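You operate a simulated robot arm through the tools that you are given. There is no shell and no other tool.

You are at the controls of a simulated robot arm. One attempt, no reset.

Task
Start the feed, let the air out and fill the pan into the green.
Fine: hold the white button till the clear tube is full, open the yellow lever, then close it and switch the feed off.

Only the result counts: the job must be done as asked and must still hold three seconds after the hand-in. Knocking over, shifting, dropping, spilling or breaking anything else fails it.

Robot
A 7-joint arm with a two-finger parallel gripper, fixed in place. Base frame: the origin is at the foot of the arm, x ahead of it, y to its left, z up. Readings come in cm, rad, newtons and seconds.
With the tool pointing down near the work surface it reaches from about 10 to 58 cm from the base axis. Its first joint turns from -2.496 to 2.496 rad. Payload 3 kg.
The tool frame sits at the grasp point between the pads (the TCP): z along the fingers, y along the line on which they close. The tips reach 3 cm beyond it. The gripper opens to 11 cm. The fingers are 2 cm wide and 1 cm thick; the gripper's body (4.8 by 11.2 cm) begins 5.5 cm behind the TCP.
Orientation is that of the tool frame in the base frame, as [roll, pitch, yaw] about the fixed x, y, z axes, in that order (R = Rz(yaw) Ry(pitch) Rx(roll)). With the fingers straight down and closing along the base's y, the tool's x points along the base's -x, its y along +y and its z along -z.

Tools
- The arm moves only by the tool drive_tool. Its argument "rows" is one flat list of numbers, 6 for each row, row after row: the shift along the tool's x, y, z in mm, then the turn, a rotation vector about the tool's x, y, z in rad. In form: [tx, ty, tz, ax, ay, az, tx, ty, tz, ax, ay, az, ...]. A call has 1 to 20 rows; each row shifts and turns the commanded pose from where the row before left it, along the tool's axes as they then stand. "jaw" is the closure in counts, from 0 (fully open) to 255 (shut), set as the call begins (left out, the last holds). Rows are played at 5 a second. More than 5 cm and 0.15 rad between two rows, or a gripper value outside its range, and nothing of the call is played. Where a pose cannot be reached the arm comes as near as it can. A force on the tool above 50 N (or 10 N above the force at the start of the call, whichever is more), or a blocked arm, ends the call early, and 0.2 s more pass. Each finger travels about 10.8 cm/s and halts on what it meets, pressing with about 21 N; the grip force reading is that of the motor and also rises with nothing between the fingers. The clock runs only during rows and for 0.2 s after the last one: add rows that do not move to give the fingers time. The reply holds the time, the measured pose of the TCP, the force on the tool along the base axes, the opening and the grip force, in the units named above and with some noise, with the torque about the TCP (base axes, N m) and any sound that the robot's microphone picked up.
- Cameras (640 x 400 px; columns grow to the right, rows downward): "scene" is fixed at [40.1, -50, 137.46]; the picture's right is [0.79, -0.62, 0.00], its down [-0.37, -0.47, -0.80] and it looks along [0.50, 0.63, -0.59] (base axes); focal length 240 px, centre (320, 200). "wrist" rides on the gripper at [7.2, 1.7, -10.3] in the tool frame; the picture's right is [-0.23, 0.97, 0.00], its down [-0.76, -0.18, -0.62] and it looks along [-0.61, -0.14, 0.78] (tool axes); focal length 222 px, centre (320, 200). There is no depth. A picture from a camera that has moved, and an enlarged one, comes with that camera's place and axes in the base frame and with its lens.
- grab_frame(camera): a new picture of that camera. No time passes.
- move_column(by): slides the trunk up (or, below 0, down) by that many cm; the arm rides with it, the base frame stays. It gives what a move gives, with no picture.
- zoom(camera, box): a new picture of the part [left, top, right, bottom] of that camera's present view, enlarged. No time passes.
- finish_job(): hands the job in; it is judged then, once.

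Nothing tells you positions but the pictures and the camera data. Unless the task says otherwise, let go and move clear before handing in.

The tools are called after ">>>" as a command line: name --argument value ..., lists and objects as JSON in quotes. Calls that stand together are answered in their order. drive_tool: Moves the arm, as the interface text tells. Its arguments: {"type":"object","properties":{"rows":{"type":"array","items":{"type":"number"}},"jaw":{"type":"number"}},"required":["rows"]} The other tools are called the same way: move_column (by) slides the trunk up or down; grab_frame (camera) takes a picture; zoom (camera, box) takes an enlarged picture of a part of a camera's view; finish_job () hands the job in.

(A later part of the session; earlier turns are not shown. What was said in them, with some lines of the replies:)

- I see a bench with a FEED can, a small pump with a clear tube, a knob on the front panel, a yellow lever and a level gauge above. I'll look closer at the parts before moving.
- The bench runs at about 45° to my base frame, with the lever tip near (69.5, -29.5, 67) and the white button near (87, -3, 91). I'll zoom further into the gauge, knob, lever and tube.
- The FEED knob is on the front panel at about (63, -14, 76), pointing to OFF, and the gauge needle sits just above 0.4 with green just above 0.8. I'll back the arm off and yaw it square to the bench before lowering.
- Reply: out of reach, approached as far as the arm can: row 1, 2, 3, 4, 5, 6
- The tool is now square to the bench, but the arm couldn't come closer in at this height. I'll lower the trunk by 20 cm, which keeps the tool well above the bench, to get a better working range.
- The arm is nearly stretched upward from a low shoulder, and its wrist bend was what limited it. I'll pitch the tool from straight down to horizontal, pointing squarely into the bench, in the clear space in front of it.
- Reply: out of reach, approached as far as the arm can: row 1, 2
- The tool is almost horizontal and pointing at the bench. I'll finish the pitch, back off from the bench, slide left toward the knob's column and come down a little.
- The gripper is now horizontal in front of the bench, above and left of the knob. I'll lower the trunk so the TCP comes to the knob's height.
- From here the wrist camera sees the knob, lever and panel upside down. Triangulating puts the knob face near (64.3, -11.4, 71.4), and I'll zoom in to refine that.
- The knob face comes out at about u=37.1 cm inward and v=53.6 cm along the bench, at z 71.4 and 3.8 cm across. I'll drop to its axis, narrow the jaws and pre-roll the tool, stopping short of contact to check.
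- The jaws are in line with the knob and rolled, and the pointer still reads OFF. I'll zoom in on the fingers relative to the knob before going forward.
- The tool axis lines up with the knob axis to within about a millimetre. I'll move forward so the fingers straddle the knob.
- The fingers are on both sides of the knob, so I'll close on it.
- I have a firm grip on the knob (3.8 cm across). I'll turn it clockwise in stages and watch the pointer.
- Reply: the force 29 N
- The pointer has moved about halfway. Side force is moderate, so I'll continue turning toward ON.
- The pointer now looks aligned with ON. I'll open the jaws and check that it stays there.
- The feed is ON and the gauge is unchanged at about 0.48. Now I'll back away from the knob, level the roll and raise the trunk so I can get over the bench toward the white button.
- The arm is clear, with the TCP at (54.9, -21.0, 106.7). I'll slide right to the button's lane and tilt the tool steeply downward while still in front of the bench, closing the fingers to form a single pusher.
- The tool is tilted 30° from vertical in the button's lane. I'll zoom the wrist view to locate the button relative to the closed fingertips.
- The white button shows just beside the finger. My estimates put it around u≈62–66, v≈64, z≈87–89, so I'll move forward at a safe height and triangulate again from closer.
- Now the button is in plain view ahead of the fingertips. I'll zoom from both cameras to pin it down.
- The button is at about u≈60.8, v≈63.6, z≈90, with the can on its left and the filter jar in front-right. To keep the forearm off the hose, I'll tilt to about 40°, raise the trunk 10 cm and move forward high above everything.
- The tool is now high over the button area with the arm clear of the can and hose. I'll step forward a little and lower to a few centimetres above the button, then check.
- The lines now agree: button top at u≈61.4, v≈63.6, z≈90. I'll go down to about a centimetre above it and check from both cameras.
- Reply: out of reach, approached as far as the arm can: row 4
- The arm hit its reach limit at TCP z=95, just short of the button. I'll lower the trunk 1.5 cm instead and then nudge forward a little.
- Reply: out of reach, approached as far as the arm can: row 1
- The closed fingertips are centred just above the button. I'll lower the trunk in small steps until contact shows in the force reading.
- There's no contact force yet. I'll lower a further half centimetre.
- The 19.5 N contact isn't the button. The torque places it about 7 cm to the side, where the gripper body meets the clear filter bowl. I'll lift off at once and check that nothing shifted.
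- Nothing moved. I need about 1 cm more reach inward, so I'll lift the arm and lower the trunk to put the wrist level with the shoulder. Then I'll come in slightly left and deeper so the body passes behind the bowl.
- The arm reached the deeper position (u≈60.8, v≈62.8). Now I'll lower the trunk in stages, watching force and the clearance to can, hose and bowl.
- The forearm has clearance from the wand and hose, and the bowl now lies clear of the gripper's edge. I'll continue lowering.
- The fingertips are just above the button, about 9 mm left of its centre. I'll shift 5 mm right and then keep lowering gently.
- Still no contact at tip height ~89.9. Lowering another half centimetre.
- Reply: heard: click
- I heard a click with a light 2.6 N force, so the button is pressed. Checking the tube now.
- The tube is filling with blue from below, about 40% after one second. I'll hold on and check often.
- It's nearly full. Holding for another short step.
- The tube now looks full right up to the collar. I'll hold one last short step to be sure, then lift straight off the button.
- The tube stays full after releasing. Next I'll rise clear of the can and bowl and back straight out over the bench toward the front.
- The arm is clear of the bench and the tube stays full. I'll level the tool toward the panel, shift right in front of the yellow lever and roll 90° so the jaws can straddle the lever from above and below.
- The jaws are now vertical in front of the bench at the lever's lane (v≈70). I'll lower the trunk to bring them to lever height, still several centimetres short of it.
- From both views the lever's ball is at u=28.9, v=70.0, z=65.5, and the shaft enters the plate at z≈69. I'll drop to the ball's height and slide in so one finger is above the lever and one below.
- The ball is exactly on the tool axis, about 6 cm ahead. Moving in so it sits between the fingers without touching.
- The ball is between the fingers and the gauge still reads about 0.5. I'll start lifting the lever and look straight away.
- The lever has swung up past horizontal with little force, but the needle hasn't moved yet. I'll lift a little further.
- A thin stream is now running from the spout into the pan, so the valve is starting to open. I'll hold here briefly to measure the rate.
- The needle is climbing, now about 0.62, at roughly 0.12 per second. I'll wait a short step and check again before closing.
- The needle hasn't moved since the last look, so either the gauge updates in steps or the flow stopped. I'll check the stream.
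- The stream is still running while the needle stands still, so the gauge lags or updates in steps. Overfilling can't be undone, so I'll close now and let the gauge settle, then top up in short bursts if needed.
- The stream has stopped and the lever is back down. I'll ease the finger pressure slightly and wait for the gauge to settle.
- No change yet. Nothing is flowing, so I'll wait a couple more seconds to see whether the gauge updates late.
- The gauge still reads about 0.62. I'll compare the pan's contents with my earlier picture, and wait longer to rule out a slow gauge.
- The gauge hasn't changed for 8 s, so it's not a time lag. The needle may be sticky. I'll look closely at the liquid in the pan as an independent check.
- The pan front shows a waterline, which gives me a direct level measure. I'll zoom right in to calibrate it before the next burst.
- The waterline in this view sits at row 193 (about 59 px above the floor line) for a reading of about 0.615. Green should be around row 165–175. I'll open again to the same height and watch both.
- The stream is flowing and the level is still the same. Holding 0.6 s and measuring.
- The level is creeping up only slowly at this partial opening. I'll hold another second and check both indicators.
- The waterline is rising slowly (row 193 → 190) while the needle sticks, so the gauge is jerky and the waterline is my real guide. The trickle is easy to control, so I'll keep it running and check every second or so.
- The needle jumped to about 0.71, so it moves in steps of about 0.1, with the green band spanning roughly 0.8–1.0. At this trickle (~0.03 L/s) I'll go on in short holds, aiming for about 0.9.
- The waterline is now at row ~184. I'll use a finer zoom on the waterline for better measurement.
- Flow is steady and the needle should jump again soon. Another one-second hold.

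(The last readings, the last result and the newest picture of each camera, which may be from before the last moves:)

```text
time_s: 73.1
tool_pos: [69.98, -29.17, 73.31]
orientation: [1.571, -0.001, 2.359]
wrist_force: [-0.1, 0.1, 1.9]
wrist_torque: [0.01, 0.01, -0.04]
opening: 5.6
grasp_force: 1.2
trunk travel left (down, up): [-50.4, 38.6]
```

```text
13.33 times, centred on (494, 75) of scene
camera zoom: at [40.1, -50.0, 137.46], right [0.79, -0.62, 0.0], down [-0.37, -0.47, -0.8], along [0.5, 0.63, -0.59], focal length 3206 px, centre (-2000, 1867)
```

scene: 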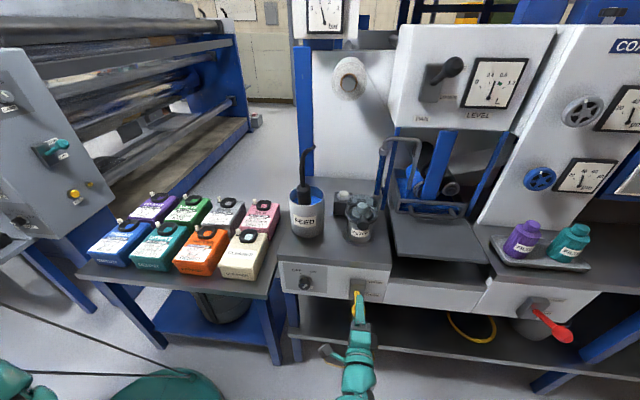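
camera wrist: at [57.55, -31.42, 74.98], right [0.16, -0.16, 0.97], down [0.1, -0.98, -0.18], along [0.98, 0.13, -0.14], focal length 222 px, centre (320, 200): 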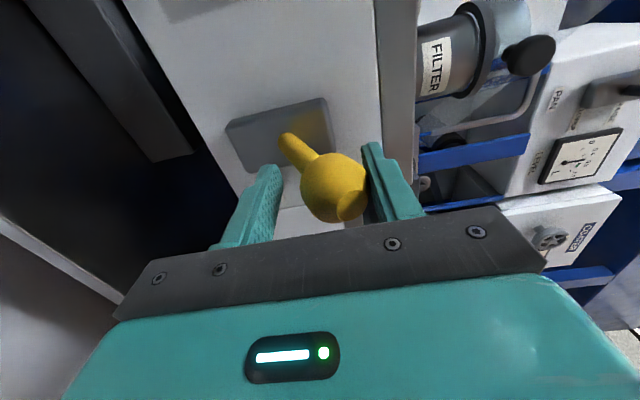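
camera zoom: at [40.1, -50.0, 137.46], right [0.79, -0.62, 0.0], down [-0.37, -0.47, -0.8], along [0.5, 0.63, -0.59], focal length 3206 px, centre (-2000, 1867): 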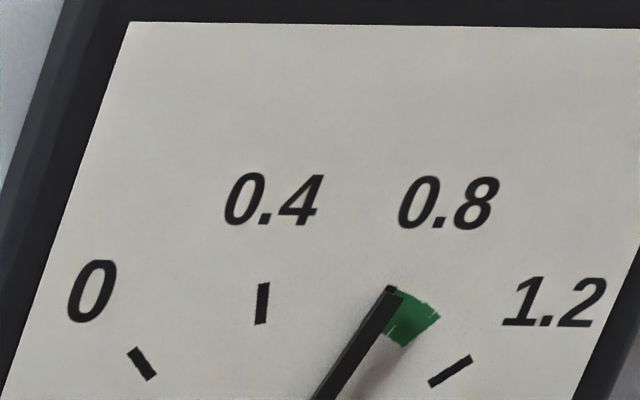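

The needle jumped to about 0.82, just inside the green. Since it sticks between steps, I want the true level near 0.9, so I'll continue the trickle a few seconds more with checks.

>>> drive_tool --rows '[0, 0, 0, 0, 0, 0, 0, 0, 0, 0, 0, 0, 0, 0, 0, 0, 0, 0, 0, 0, 0, 0, 0, 0, 0, 0, 0, 0, 0, 0, 0, 0, 0, 0, 0, 0, 0, 0, 0, 0, 0, 0, 0, 0, 0, 0, 0, 0]'

>>> zoom --camera "scene" --box '[400, 206, 412, 213.5]'

>>> zoom --camera "scene" --box '[470, 60, 518, 90]'

```text
time_s: 74.9
tool_pos: [70.01, -29.22, 73.38]
orientation: [1.57, 0.0, 2.359]
wrist_force: [0.1, 1.2, 2.0]
wrist_torque: [0.02, -0.01, -0.06]
opening: 5.62
grasp_force: 1.5
trunk travel left (down, up): [-50.4, 38.6]
```

```text
16.00 times, centred on (406, 210) of scene
camera zoom: at [40.1, -50.0, 137.46], right [0.79, -0.62, 0.0], down [-0.37, -0.47, -0.8], along [0.5, 0.63, -0.59], focal length 3847 px, centre (-1056, 44)
```

zoom: 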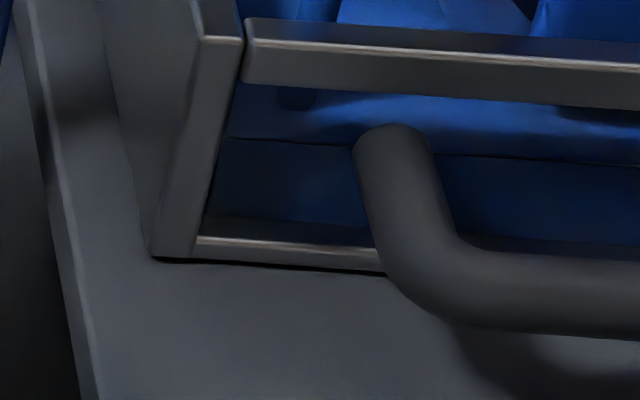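

```text
13.33 times, centred on (494, 75) of scene
camera zoom: at [40.1, -50.0, 137.46], right [0.79, -0.62, 0.0], down [-0.37, -0.47, -0.8], along [0.5, 0.63, -0.59], focal length 3206 px, centre (-2000, 1867)
```

zoom: 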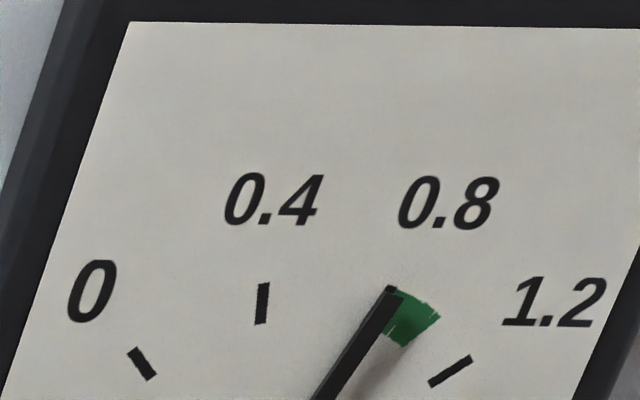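

Level is about 0.86 by timing. I'll hold 1.4 s more and then close.

>>> drive_tool --rows '[0, 0, 0, 0, 0, 0, 0, 0, 0, 0, 0, 0, 0, 0, 0, 0, 0, 0, 0, 0, 0, 0, 0, 0, 0, 0, 0, 0, 0, 0]'

>>> zoom --camera "scene" --box '[400, 206, 412, 213.5]'

>>> zoom --camera "scene" --box '[470, 60, 518, 90]'

```text
time_s: 76.1
tool_pos: [69.97, -28.97, 73.35]
orientation: [1.571, -0.003, 2.359]
wrist_force: [0.2, 0.2, 1.5]
wrist_torque: [0.01, 0.04, 0.0]
opening: 5.63
grasp_force: 1.0
trunk travel left (down, up): [-50.4, 38.6]
```

```text
16.00 times, centred on (406, 210) of scene
camera zoom: at [40.1, -50.0, 137.46], right [0.79, -0.62, 0.0], down [-0.37, -0.47, -0.8], along [0.5, 0.63, -0.59], focal length 3847 px, centre (-1056, 44)
```

zoom: 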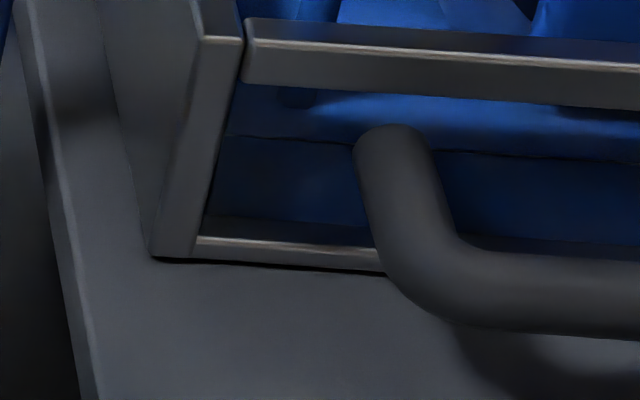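

```text
13.33 times, centred on (494, 75) of scene
camera zoom: at [40.1, -50.0, 137.46], right [0.79, -0.62, 0.0], down [-0.37, -0.47, -0.8], along [0.5, 0.63, -0.59], focal length 3206 px, centre (-2000, 1867)
```

zoom: 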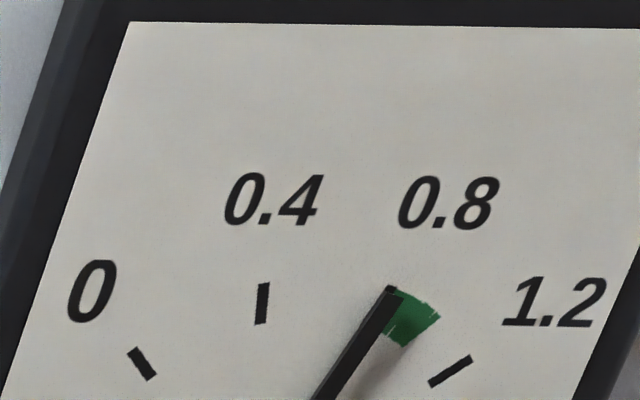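

Estimated true level is about 0.88, mid-green. Closing the lever now.

>>> drive_tool --rows '[0, -45, 0, 0, 0, 0, 0, -42, 0, 0, 0, 0]'

>>> zoom --camera "scene" --box '[380, 170, 460, 220]'

>>> zoom --camera "scene" --box '[470, 60, 518, 90]'

>>> grab_frame --camera "wrist"

```text
time_s: 76.7
tool_pos: [69.91, -28.99, 65.2]
orientation: [1.565, 0.006, 2.355]
wrist_force: [-2.4, -3.0, 17.9]
wrist_torque: [0.45, -0.43, 0.03]
opening: 6.39
grasp_force: 9.1
trunk travel left (down, up): [-50.4, 38.6]
```

```text
8.00 times, centred on (420, 195) of scene
camera zoom: at [40.1, -50.0, 137.46], right [0.79, -0.62, 0.0], down [-0.37, -0.47, -0.8], along [0.5, 0.63, -0.59], focal length 1924 px, centre (-480, 240)
```

zoom: 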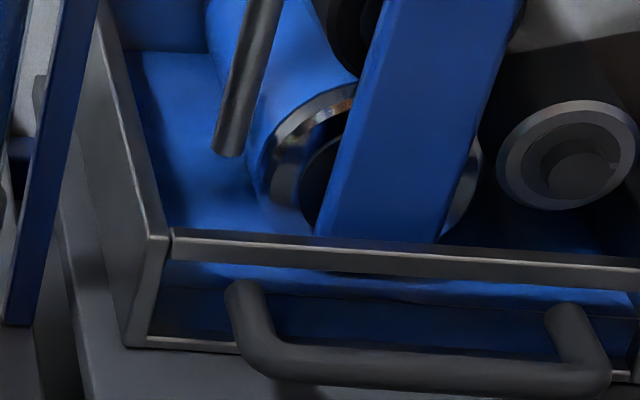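

```text
13.33 times, centred on (494, 75) of scene
camera zoom: at [40.1, -50.0, 137.46], right [0.79, -0.62, 0.0], down [-0.37, -0.47, -0.8], along [0.5, 0.63, -0.59], focal length 3206 px, centre (-2000, 1867)
```

zoom: 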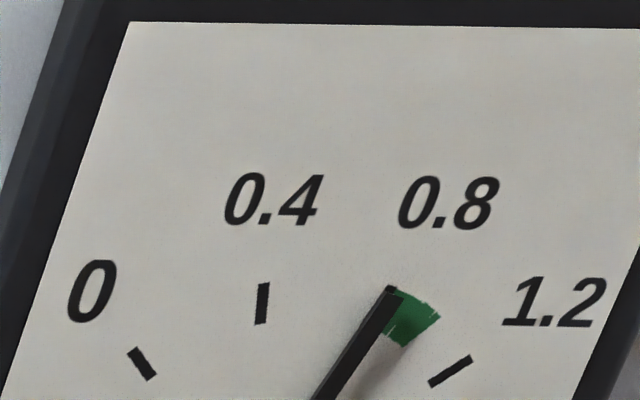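

```text
taken
camera wrist: at [57.44, -31.33, 66.53], right [0.15, -0.16, 0.97], down [0.1, -0.98, -0.18], along [0.98, 0.12, -0.13], focal length 222 px, centre (320, 200)
```

wrist: 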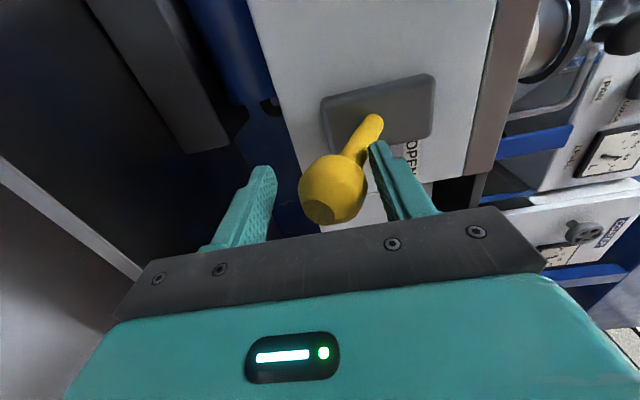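

Flow has stopped, the lever is fully down and the needle is in the green. Now I'll centre the fingers around the ball, back straight out without touching it, and move across to the feed knob.

>>> drive_tool --rows '[0, 6, 0, 0, 0, 0, 0, 5.5, 0, 0, 0, 0]'

>>> grab_frame --camera "wrist"

```text
time_s: 77.3
tool_pos: [69.87, -29.15, 65.56]
orientation: [1.572, -0.001, 2.357]
wrist_force: [0.2, 0.3, 0.8]
wrist_torque: [0.0, -0.02, 0.02]
opening: 5.48
grasp_force: 0.1
trunk travel left (down, up): [-50.4, 38.6]
```

```text
taken
camera wrist: at [57.44, -31.44, 67.19], right [0.16, -0.16, 0.97], down [0.1, -0.98, -0.18], along [0.98, 0.13, -0.14], focal length 222 px, centre (320, 200)
```

wrist: 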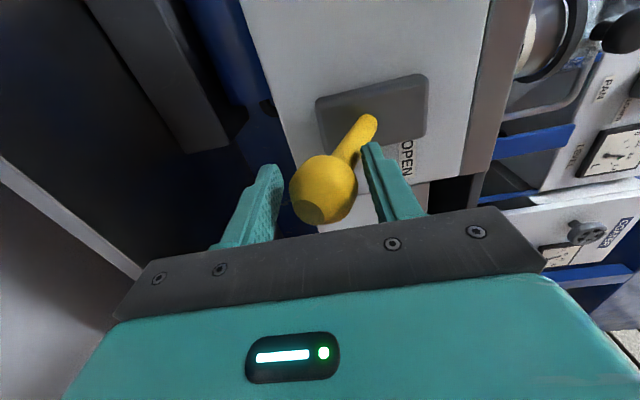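

No contact now. Opening the jaws slightly more and backing straight out.

>>> drive_tool --rows '[0, 2, 0, 0, 0, 0, 0, 0, -20, 0, 0, 0, 0, 0, -40, 0, 0, 0, 0, 0, -45, 0, 0, 0]' --jaw 112

>>> drive_tool --rows '[41.3, 14, 0, 0, 0, 0, 41.3, 14, 0, 0, 0, 0, 41.3, 14, 0, 0, 0, 0, 41.3, 14, 0, 0, 0, 0, 0, 0, 0, 0, 0, -0.145, 0, 0, 0, 0, 0, -0.145, 0, 0, 0, 0, 0, -0.145, 0, 0, 0, 0, 0, -0.145, 0, 0, 0, 0, 0, -0.145, 0, 0, 0, 0, 0, -0.145, 0, 0, 0, 0, 0, -0.145]'

>>> grab_frame --camera "scene"

>>> grab_frame --camera "wrist"

```text
time_s: 78.3
tool_pos: [62.57, -36.45, 66.06]
orientation: [1.571, 0.0, 2.359]
wrist_force: [-0.3, 0.3, -0.3]
wrist_torque: [0.0, -0.01, 0.02]
opening: 6.18
grasp_force: 0.1
trunk travel left (down, up): [-50.4, 38.6]
```

```text
time_s: 80.7
tool_pos: [50.8, -24.84, 71.58]
orientation: [1.571, 1.017, 2.357]
wrist_force: [-0.1, -0.2, 0.5]
wrist_torque: [-0.03, 0.03, -0.02]
opening: 6.17
grasp_force: 0.1
trunk travel left (down, up): [-50.4, 38.6]
```

```text
taken
```

scene: 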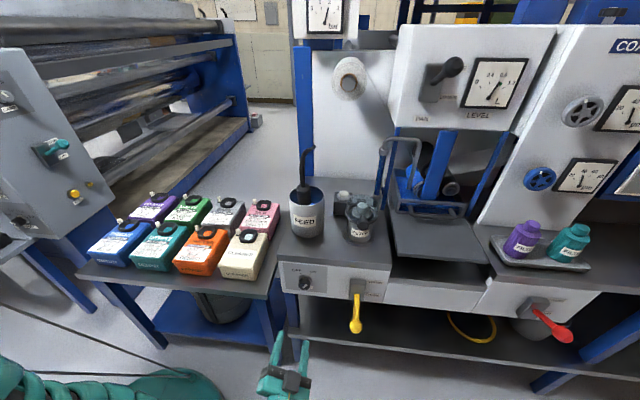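

```text
taken
camera wrist: at [39.73, -28.63, 66.22], right [-0.5, 0.5, 0.7], down [-0.05, -0.83, 0.55], along [0.86, 0.24, 0.44], focal length 222 px, centre (320, 200)
```

wrist: 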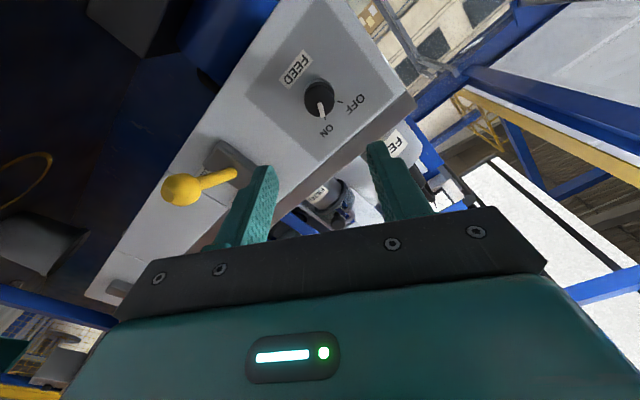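

The lever stayed closed and the tool is on the knob's axis again. Moving in to grip the knob.

>>> drive_tool --rows '[0, 0, 40, 0, 0, 0, 0, 0, 40, 0, 0, 0, 0, 0, 40, 0, 0, 0]'

>>> zoom --camera "wrist" --box '[240, 90, 400, 190]'

>>> zoom --camera "scene" --box '[260, 265, 340, 315]'

```text
time_s: 81.5
tool_pos: [59.34, -16.37, 71.3]
orientation: [1.573, 1.017, 2.356]
wrist_force: [0.5, -0.1, 0.4]
wrist_torque: [-0.01, 0.0, -0.01]
opening: 6.16
grasp_force: 0.0
trunk travel left (down, up): [-50.4, 38.6]
```

```text
4.00 times, centred on (320, 140) of wrist
camera zoom: at [48.27, -20.06, 66.08], right [-0.5, 0.5, 0.71], down [-0.05, -0.83, 0.55], along [0.86, 0.24, 0.44], focal length 888 px, centre (320, 440)
```

zoom: 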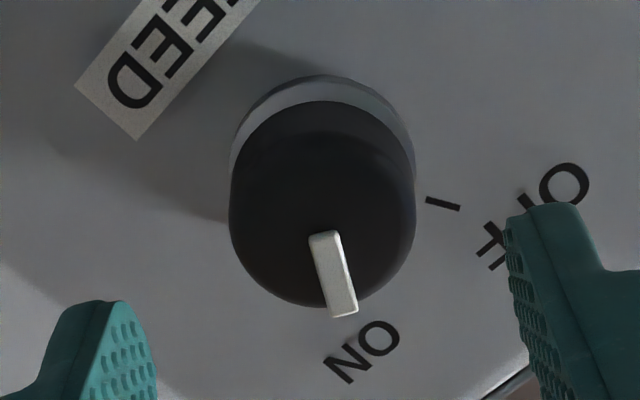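

```text
8.00 times, centred on (300, 290) of scene
camera zoom: at [40.1, -50.0, 137.46], right [0.79, -0.62, 0.0], down [-0.37, -0.47, -0.8], along [0.5, 0.63, -0.59], focal length 1924 px, centre (480, -520)
```

zoom: 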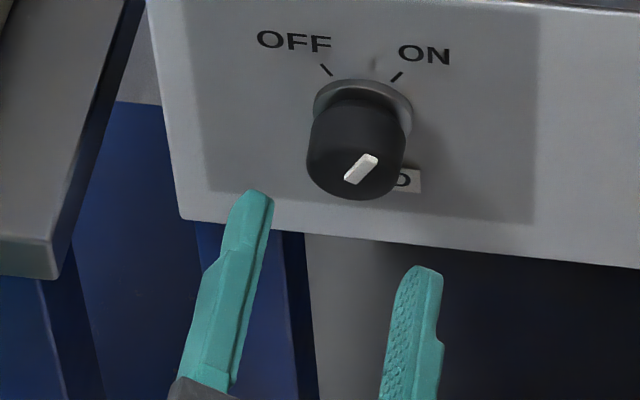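

Aligned with the knob. Advancing the last 5 cm and gripping.

>>> drive_tool --rows '[0, 0, 25, 0, 0, 0, 0, 0, 24, 0, 0, 0]'

>>> drive_tool --rows '[0, 0, 0, 0, 0, 0, 0, 0, 0, 0, 0, 0, 0, 0, 0, 0, 0, 0]' --jaw 255

>>> zoom --camera "scene" --box '[260, 260, 340, 310]'

```text
time_s: 82.1
tool_pos: [62.83, -12.82, 71.4]
orientation: [1.57, 1.016, 2.359]
wrist_force: [0.5, 0.2, 0.6]
wrist_torque: [0.0, 0.0, 0.03]
opening: 6.18
grasp_force: 0.2
trunk travel left (down, up): [-50.4, 38.6]
```

```text
time_s: 82.9
tool_pos: [62.7, -12.76, 71.31]
orientation: [1.57, 1.017, 2.358]
wrist_force: [-2.8, 3.9, 1.0]
wrist_torque: [0.11, -0.13, -0.56]
opening: 3.78
grasp_force: 44.5
trunk travel left (down, up): [-50.4, 38.6]
```

```text
8.00 times, centred on (300, 285) of scene
camera zoom: at [40.1, -50.0, 137.46], right [0.79, -0.62, 0.0], down [-0.37, -0.47, -0.8], along [0.5, 0.63, -0.59], focal length 1924 px, centre (480, -480)
```

zoom: 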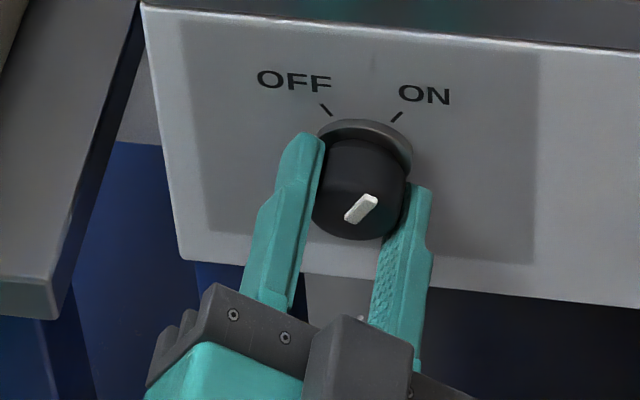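

The knob is firmly gripped. Now turning it counter-clockwise to OFF in stages.

>>> drive_tool --rows '[0, 0, 0, 0, 0, -0.12, 0, 0, 0, 0, 0, -0.12, 0, 0, 0, 0, 0, -0.12, 0, 0, 0, 0, 0, -0.12]'

>>> drive_tool --rows '[0, 0, 0, 0, 0, -0.12, 0, 0, 0, 0, 0, -0.12, 0, 0, 0, 0, 0, -0.12, 0, 0, 0, 0, 0, -0.12]'

>>> zoom --camera "scene" --box '[260, 260, 340, 310]'

```text
time_s: 83.9
tool_pos: [62.82, -12.78, 71.37]
orientation: [1.599, 1.496, 2.388]
wrist_force: [4.9, 7.3, -5.3]
wrist_torque: [0.13, -0.1, -0.49]
opening: 3.77
grasp_force: 45.0
trunk travel left (down, up): [-50.4, 38.6]
```

```text
time_s: 84.9
tool_pos: [62.67, -12.93, 71.22]
orientation: [-1.578, 1.167, -0.79]
wrist_force: [4.3, 7.9, -13.3]
wrist_torque: [-0.56, 0.52, -0.6]
opening: 3.78
grasp_force: 45.2
trunk travel left (down, up): [-50.4, 38.6]
```

```text
8.00 times, centred on (300, 285) of scene
camera zoom: at [40.1, -50.0, 137.46], right [0.79, -0.62, 0.0], down [-0.37, -0.47, -0.8], along [0.5, 0.63, -0.59], focal length 1924 px, centre (480, -480)
```

zoom: 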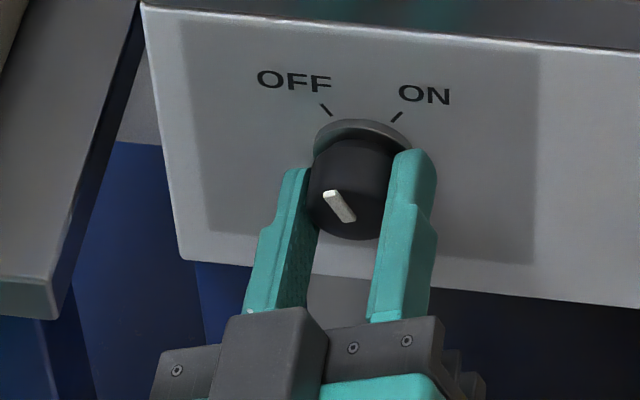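

The pointer is close to OFF but slightly short of its original angle. Turning a bit further.

>>> drive_tool --rows '[0, 0, 0, 0, 0, -0.1, 0, 0, 0, 0, 0, -0.08]'

>>> zoom --camera "scene" --box '[260, 260, 340, 310]'

```text
time_s: 85.5
tool_pos: [62.65, -12.88, 71.59]
orientation: [-1.571, 0.984, -0.782]
wrist_force: [-1.5, 11.3, -7.5]
wrist_torque: [0.21, 0.57, -0.62]
opening: 3.76
grasp_force: 44.7
trunk travel left (down, up): [-50.4, 38.6]
```

```text
8.00 times, centred on (300, 285) of scene
camera zoom: at [40.1, -50.0, 137.46], right [0.79, -0.62, 0.0], down [-0.37, -0.47, -0.8], along [0.5, 0.63, -0.59], focal length 1924 px, centre (480, -480)
```

zoom: 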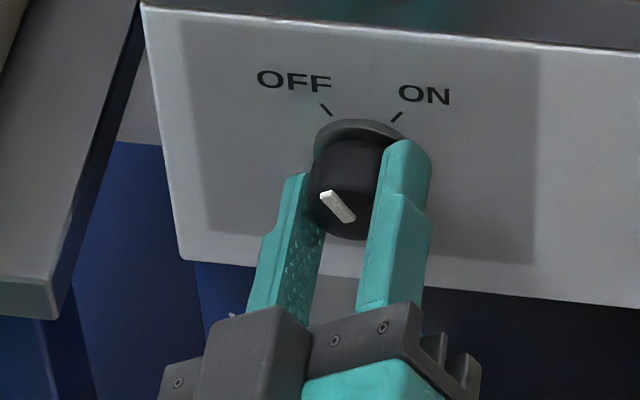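

The pointer matches the original OFF angle. I'll release the knob, see that it stays, and back away.

>>> drive_tool --rows '[0, 0, 0, 0, 0, 0, 0, 0, 0, 0, 0, 0]' --jaw 116

>>> drive_tool --rows '[0, 0, -30, 0, 0, 0, 0, 0, -40, 0, 0, 0, 0, 0, -40, 0, 0, 0, 0, 0, -40, 0, 0, 0]'

>>> zoom --camera "scene" --box '[275, 250, 403, 330]'

>>> zoom --camera "scene" --box '[460, 55, 532, 100]'

>>> zoom --camera "scene" --box '[340, 130, 500, 230]'

>>> grab_frame --camera "scene"

```text
time_s: 86.1
tool_pos: [62.78, -13.03, 71.51]
orientation: [-1.569, 0.983, -0.784]
wrist_force: [-0.1, 1.0, -0.3]
wrist_torque: [0.0, 0.02, -0.02]
opening: 6.02
grasp_force: 0.0
trunk travel left (down, up): [-50.4, 38.6]
```

```text
time_s: 87.1
tool_pos: [52.37, -23.63, 71.47]
orientation: [-1.573, 0.983, -0.785]
wrist_force: [0.5, 0.1, 0.5]
wrist_torque: [-0.01, 0.0, -0.01]
opening: 6.0
grasp_force: 0.0
trunk travel left (down, up): [-50.4, 38.6]
```

```text
5.00 times, centred on (339, 290) of scene
camera zoom: at [40.1, -50.0, 137.46], right [0.79, -0.62, 0.0], down [-0.37, -0.47, -0.8], along [0.5, 0.63, -0.59], focal length 1202 px, centre (225, -250)
```

zoom: 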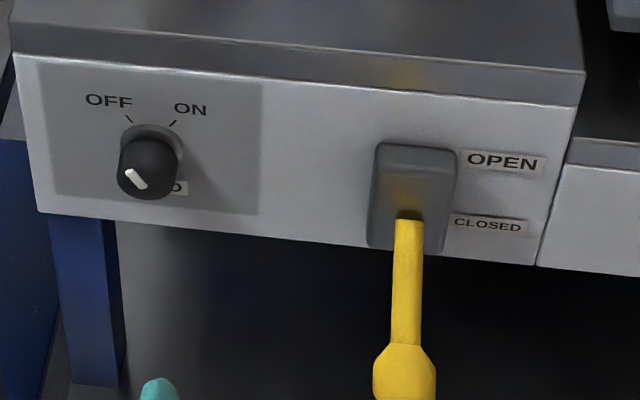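

```text
8.89 times, centred on (496, 78) of scene
camera zoom: at [40.1, -50.0, 137.46], right [0.79, -0.62, 0.0], down [-0.37, -0.47, -0.8], along [0.5, 0.63, -0.59], focal length 2137 px, centre (-1244, 1289)
```

zoom: 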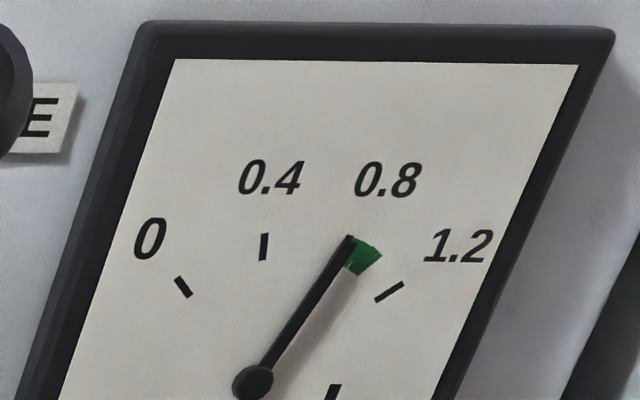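

```text
4.00 times, centred on (420, 180) of scene
camera zoom: at [40.1, -50.0, 137.46], right [0.79, -0.62, 0.0], down [-0.37, -0.47, -0.8], along [0.5, 0.63, -0.59], focal length 962 px, centre (-80, 280)
```

zoom: 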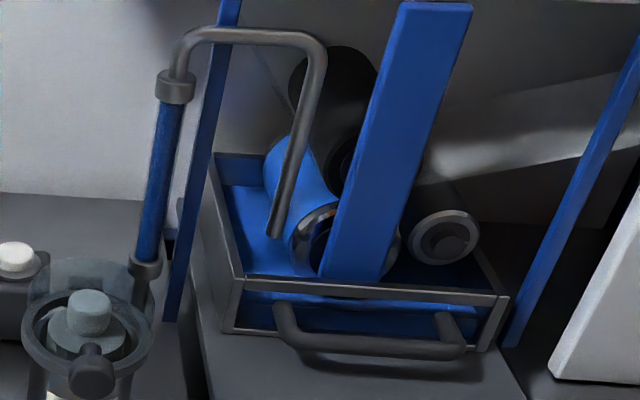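

```text
taken
```

scene: 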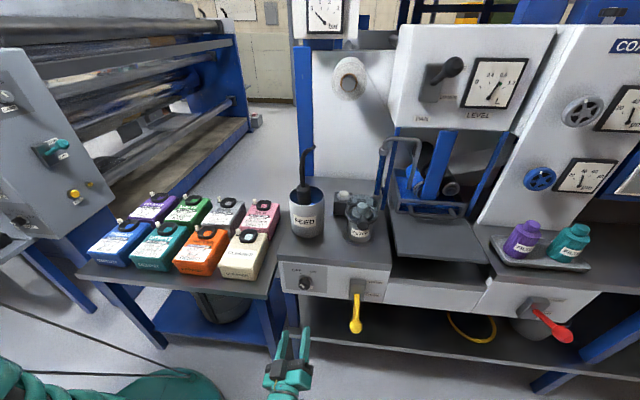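

The knob stays at OFF, the tube is full, the pressure gauge has dropped and the needle holds in the green. I'll back the arm further away, wait a few seconds and compare the lever with my first picture.

>>> drive_tool --rows '[0, 0, -30, 0, 0, 0, 0, 0, -30, 0, 0, 0, 0, 0, 0, 0, 0, 0, 0, 0, 0, 0, 0, 0, 0, 0, 0, 0, 0, 0, 0, 0, 0, 0, 0, 0, 0, 0, 0, 0, 0, 0, 0, 0, 0, 0, 0, 0, 0, 0, 0, 0, 0, 0, 0, 0, 0, 0, 0, 0, 0, 0, 0, 0, 0, 0, 0, 0, 0, 0, 0, 0, 0, 0, 0, 0, 0, 0]'

>>> zoom --camera "scene" --box '[260, 240, 420, 340]'

>>> zoom --camera "scene" --box '[470, 60, 518, 90]'

>>> zoom --camera "scene" --box '[400, 206, 412, 213.5]'

>>> zoom --camera "scene" --box '[260, 130, 420, 230]'

```text
time_s: 89.9
tool_pos: [47.98, -27.82, 71.5]
orientation: [-1.572, 0.986, -0.785]
wrist_force: [0.0, 0.2, 0.2]
wrist_torque: [0.02, 0.01, 0.02]
opening: 5.98
grasp_force: 0.0
trunk travel left (down, up): [-50.4, 38.6]
```

```text
4.00 times, centred on (340, 290) of scene
camera zoom: at [40.1, -50.0, 137.46], right [0.79, -0.62, 0.0], down [-0.37, -0.47, -0.8], along [0.5, 0.63, -0.59], focal length 962 px, centre (240, -160)
```

zoom: 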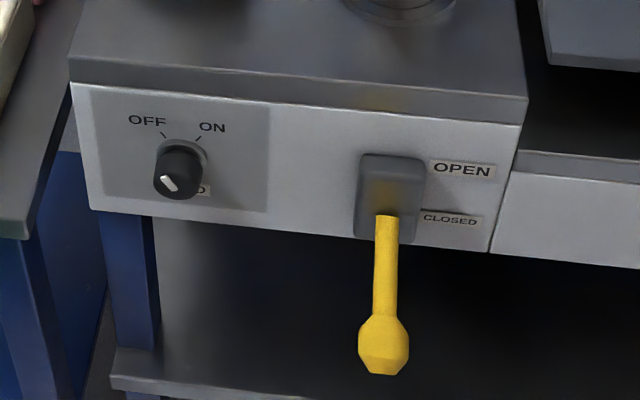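

```text
13.33 times, centred on (494, 75) of scene
camera zoom: at [40.1, -50.0, 137.46], right [0.79, -0.62, 0.0], down [-0.37, -0.47, -0.8], along [0.5, 0.63, -0.59], focal length 3206 px, centre (-2000, 1867)
```

zoom: 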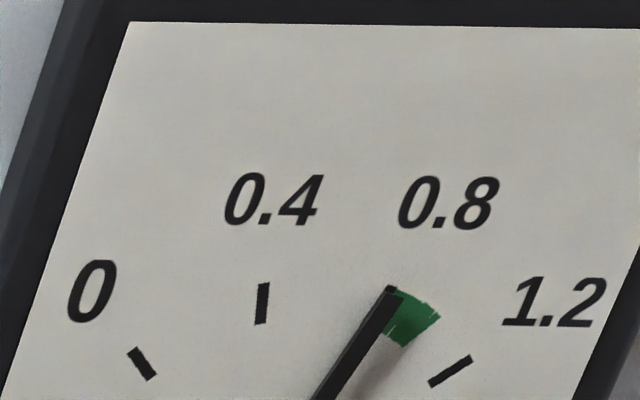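

```text
16.00 times, centred on (406, 210) of scene
camera zoom: at [40.1, -50.0, 137.46], right [0.79, -0.62, 0.0], down [-0.37, -0.47, -0.8], along [0.5, 0.63, -0.59], focal length 3847 px, centre (-1056, 44)
```

zoom: 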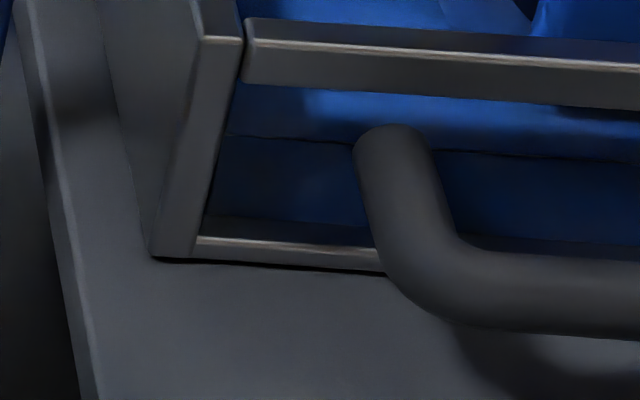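

```text
4.00 times, centred on (340, 180) of scene
camera zoom: at [40.1, -50.0, 137.46], right [0.79, -0.62, 0.0], down [-0.37, -0.47, -0.8], along [0.5, 0.63, -0.59], focal length 962 px, centre (240, 280)
```

zoom: 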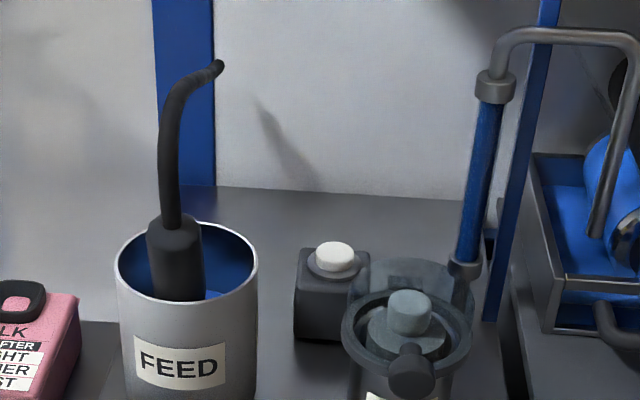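

I'm handing in now. The feed knob is back at OFF, the yellow lever is closed in its original position, the clear tube is full and the pan level is steady in the green. Nothing else has moved and the arm is clear.

>>> finish_job

```text
The job is handed in.
```

I filled the pan into the green and handed the job in; I haven't seen a verdict. In the last pictures the lever is closed, the feed knob is at OFF, and the arm is clear.

- **Feed and air:** I turned the feed on and held the white button until the clear tube was full. The tube was still full at hand-in.
- **Pan level:** The gauge needle moves in steps of about 0.1 L. It stopped at about 0.8, the lower edge of the green, which runs from 0.8 to just under 1.0. Judging by the waterline in the pan and the fill rate, I think the true level is about 0.88 L. It could be as low as about 0.83 L, still in the green.
- **Lever:** I opened it twice. I closed it early the first time because the needle had stopped moving while liquid was still running.
- **Contact:** On my first try at the button, the gripper body pressed on the filter bowl with about 20 N. I lifted off at once. The bowl, feed can and hose look the same as in the first pictures.
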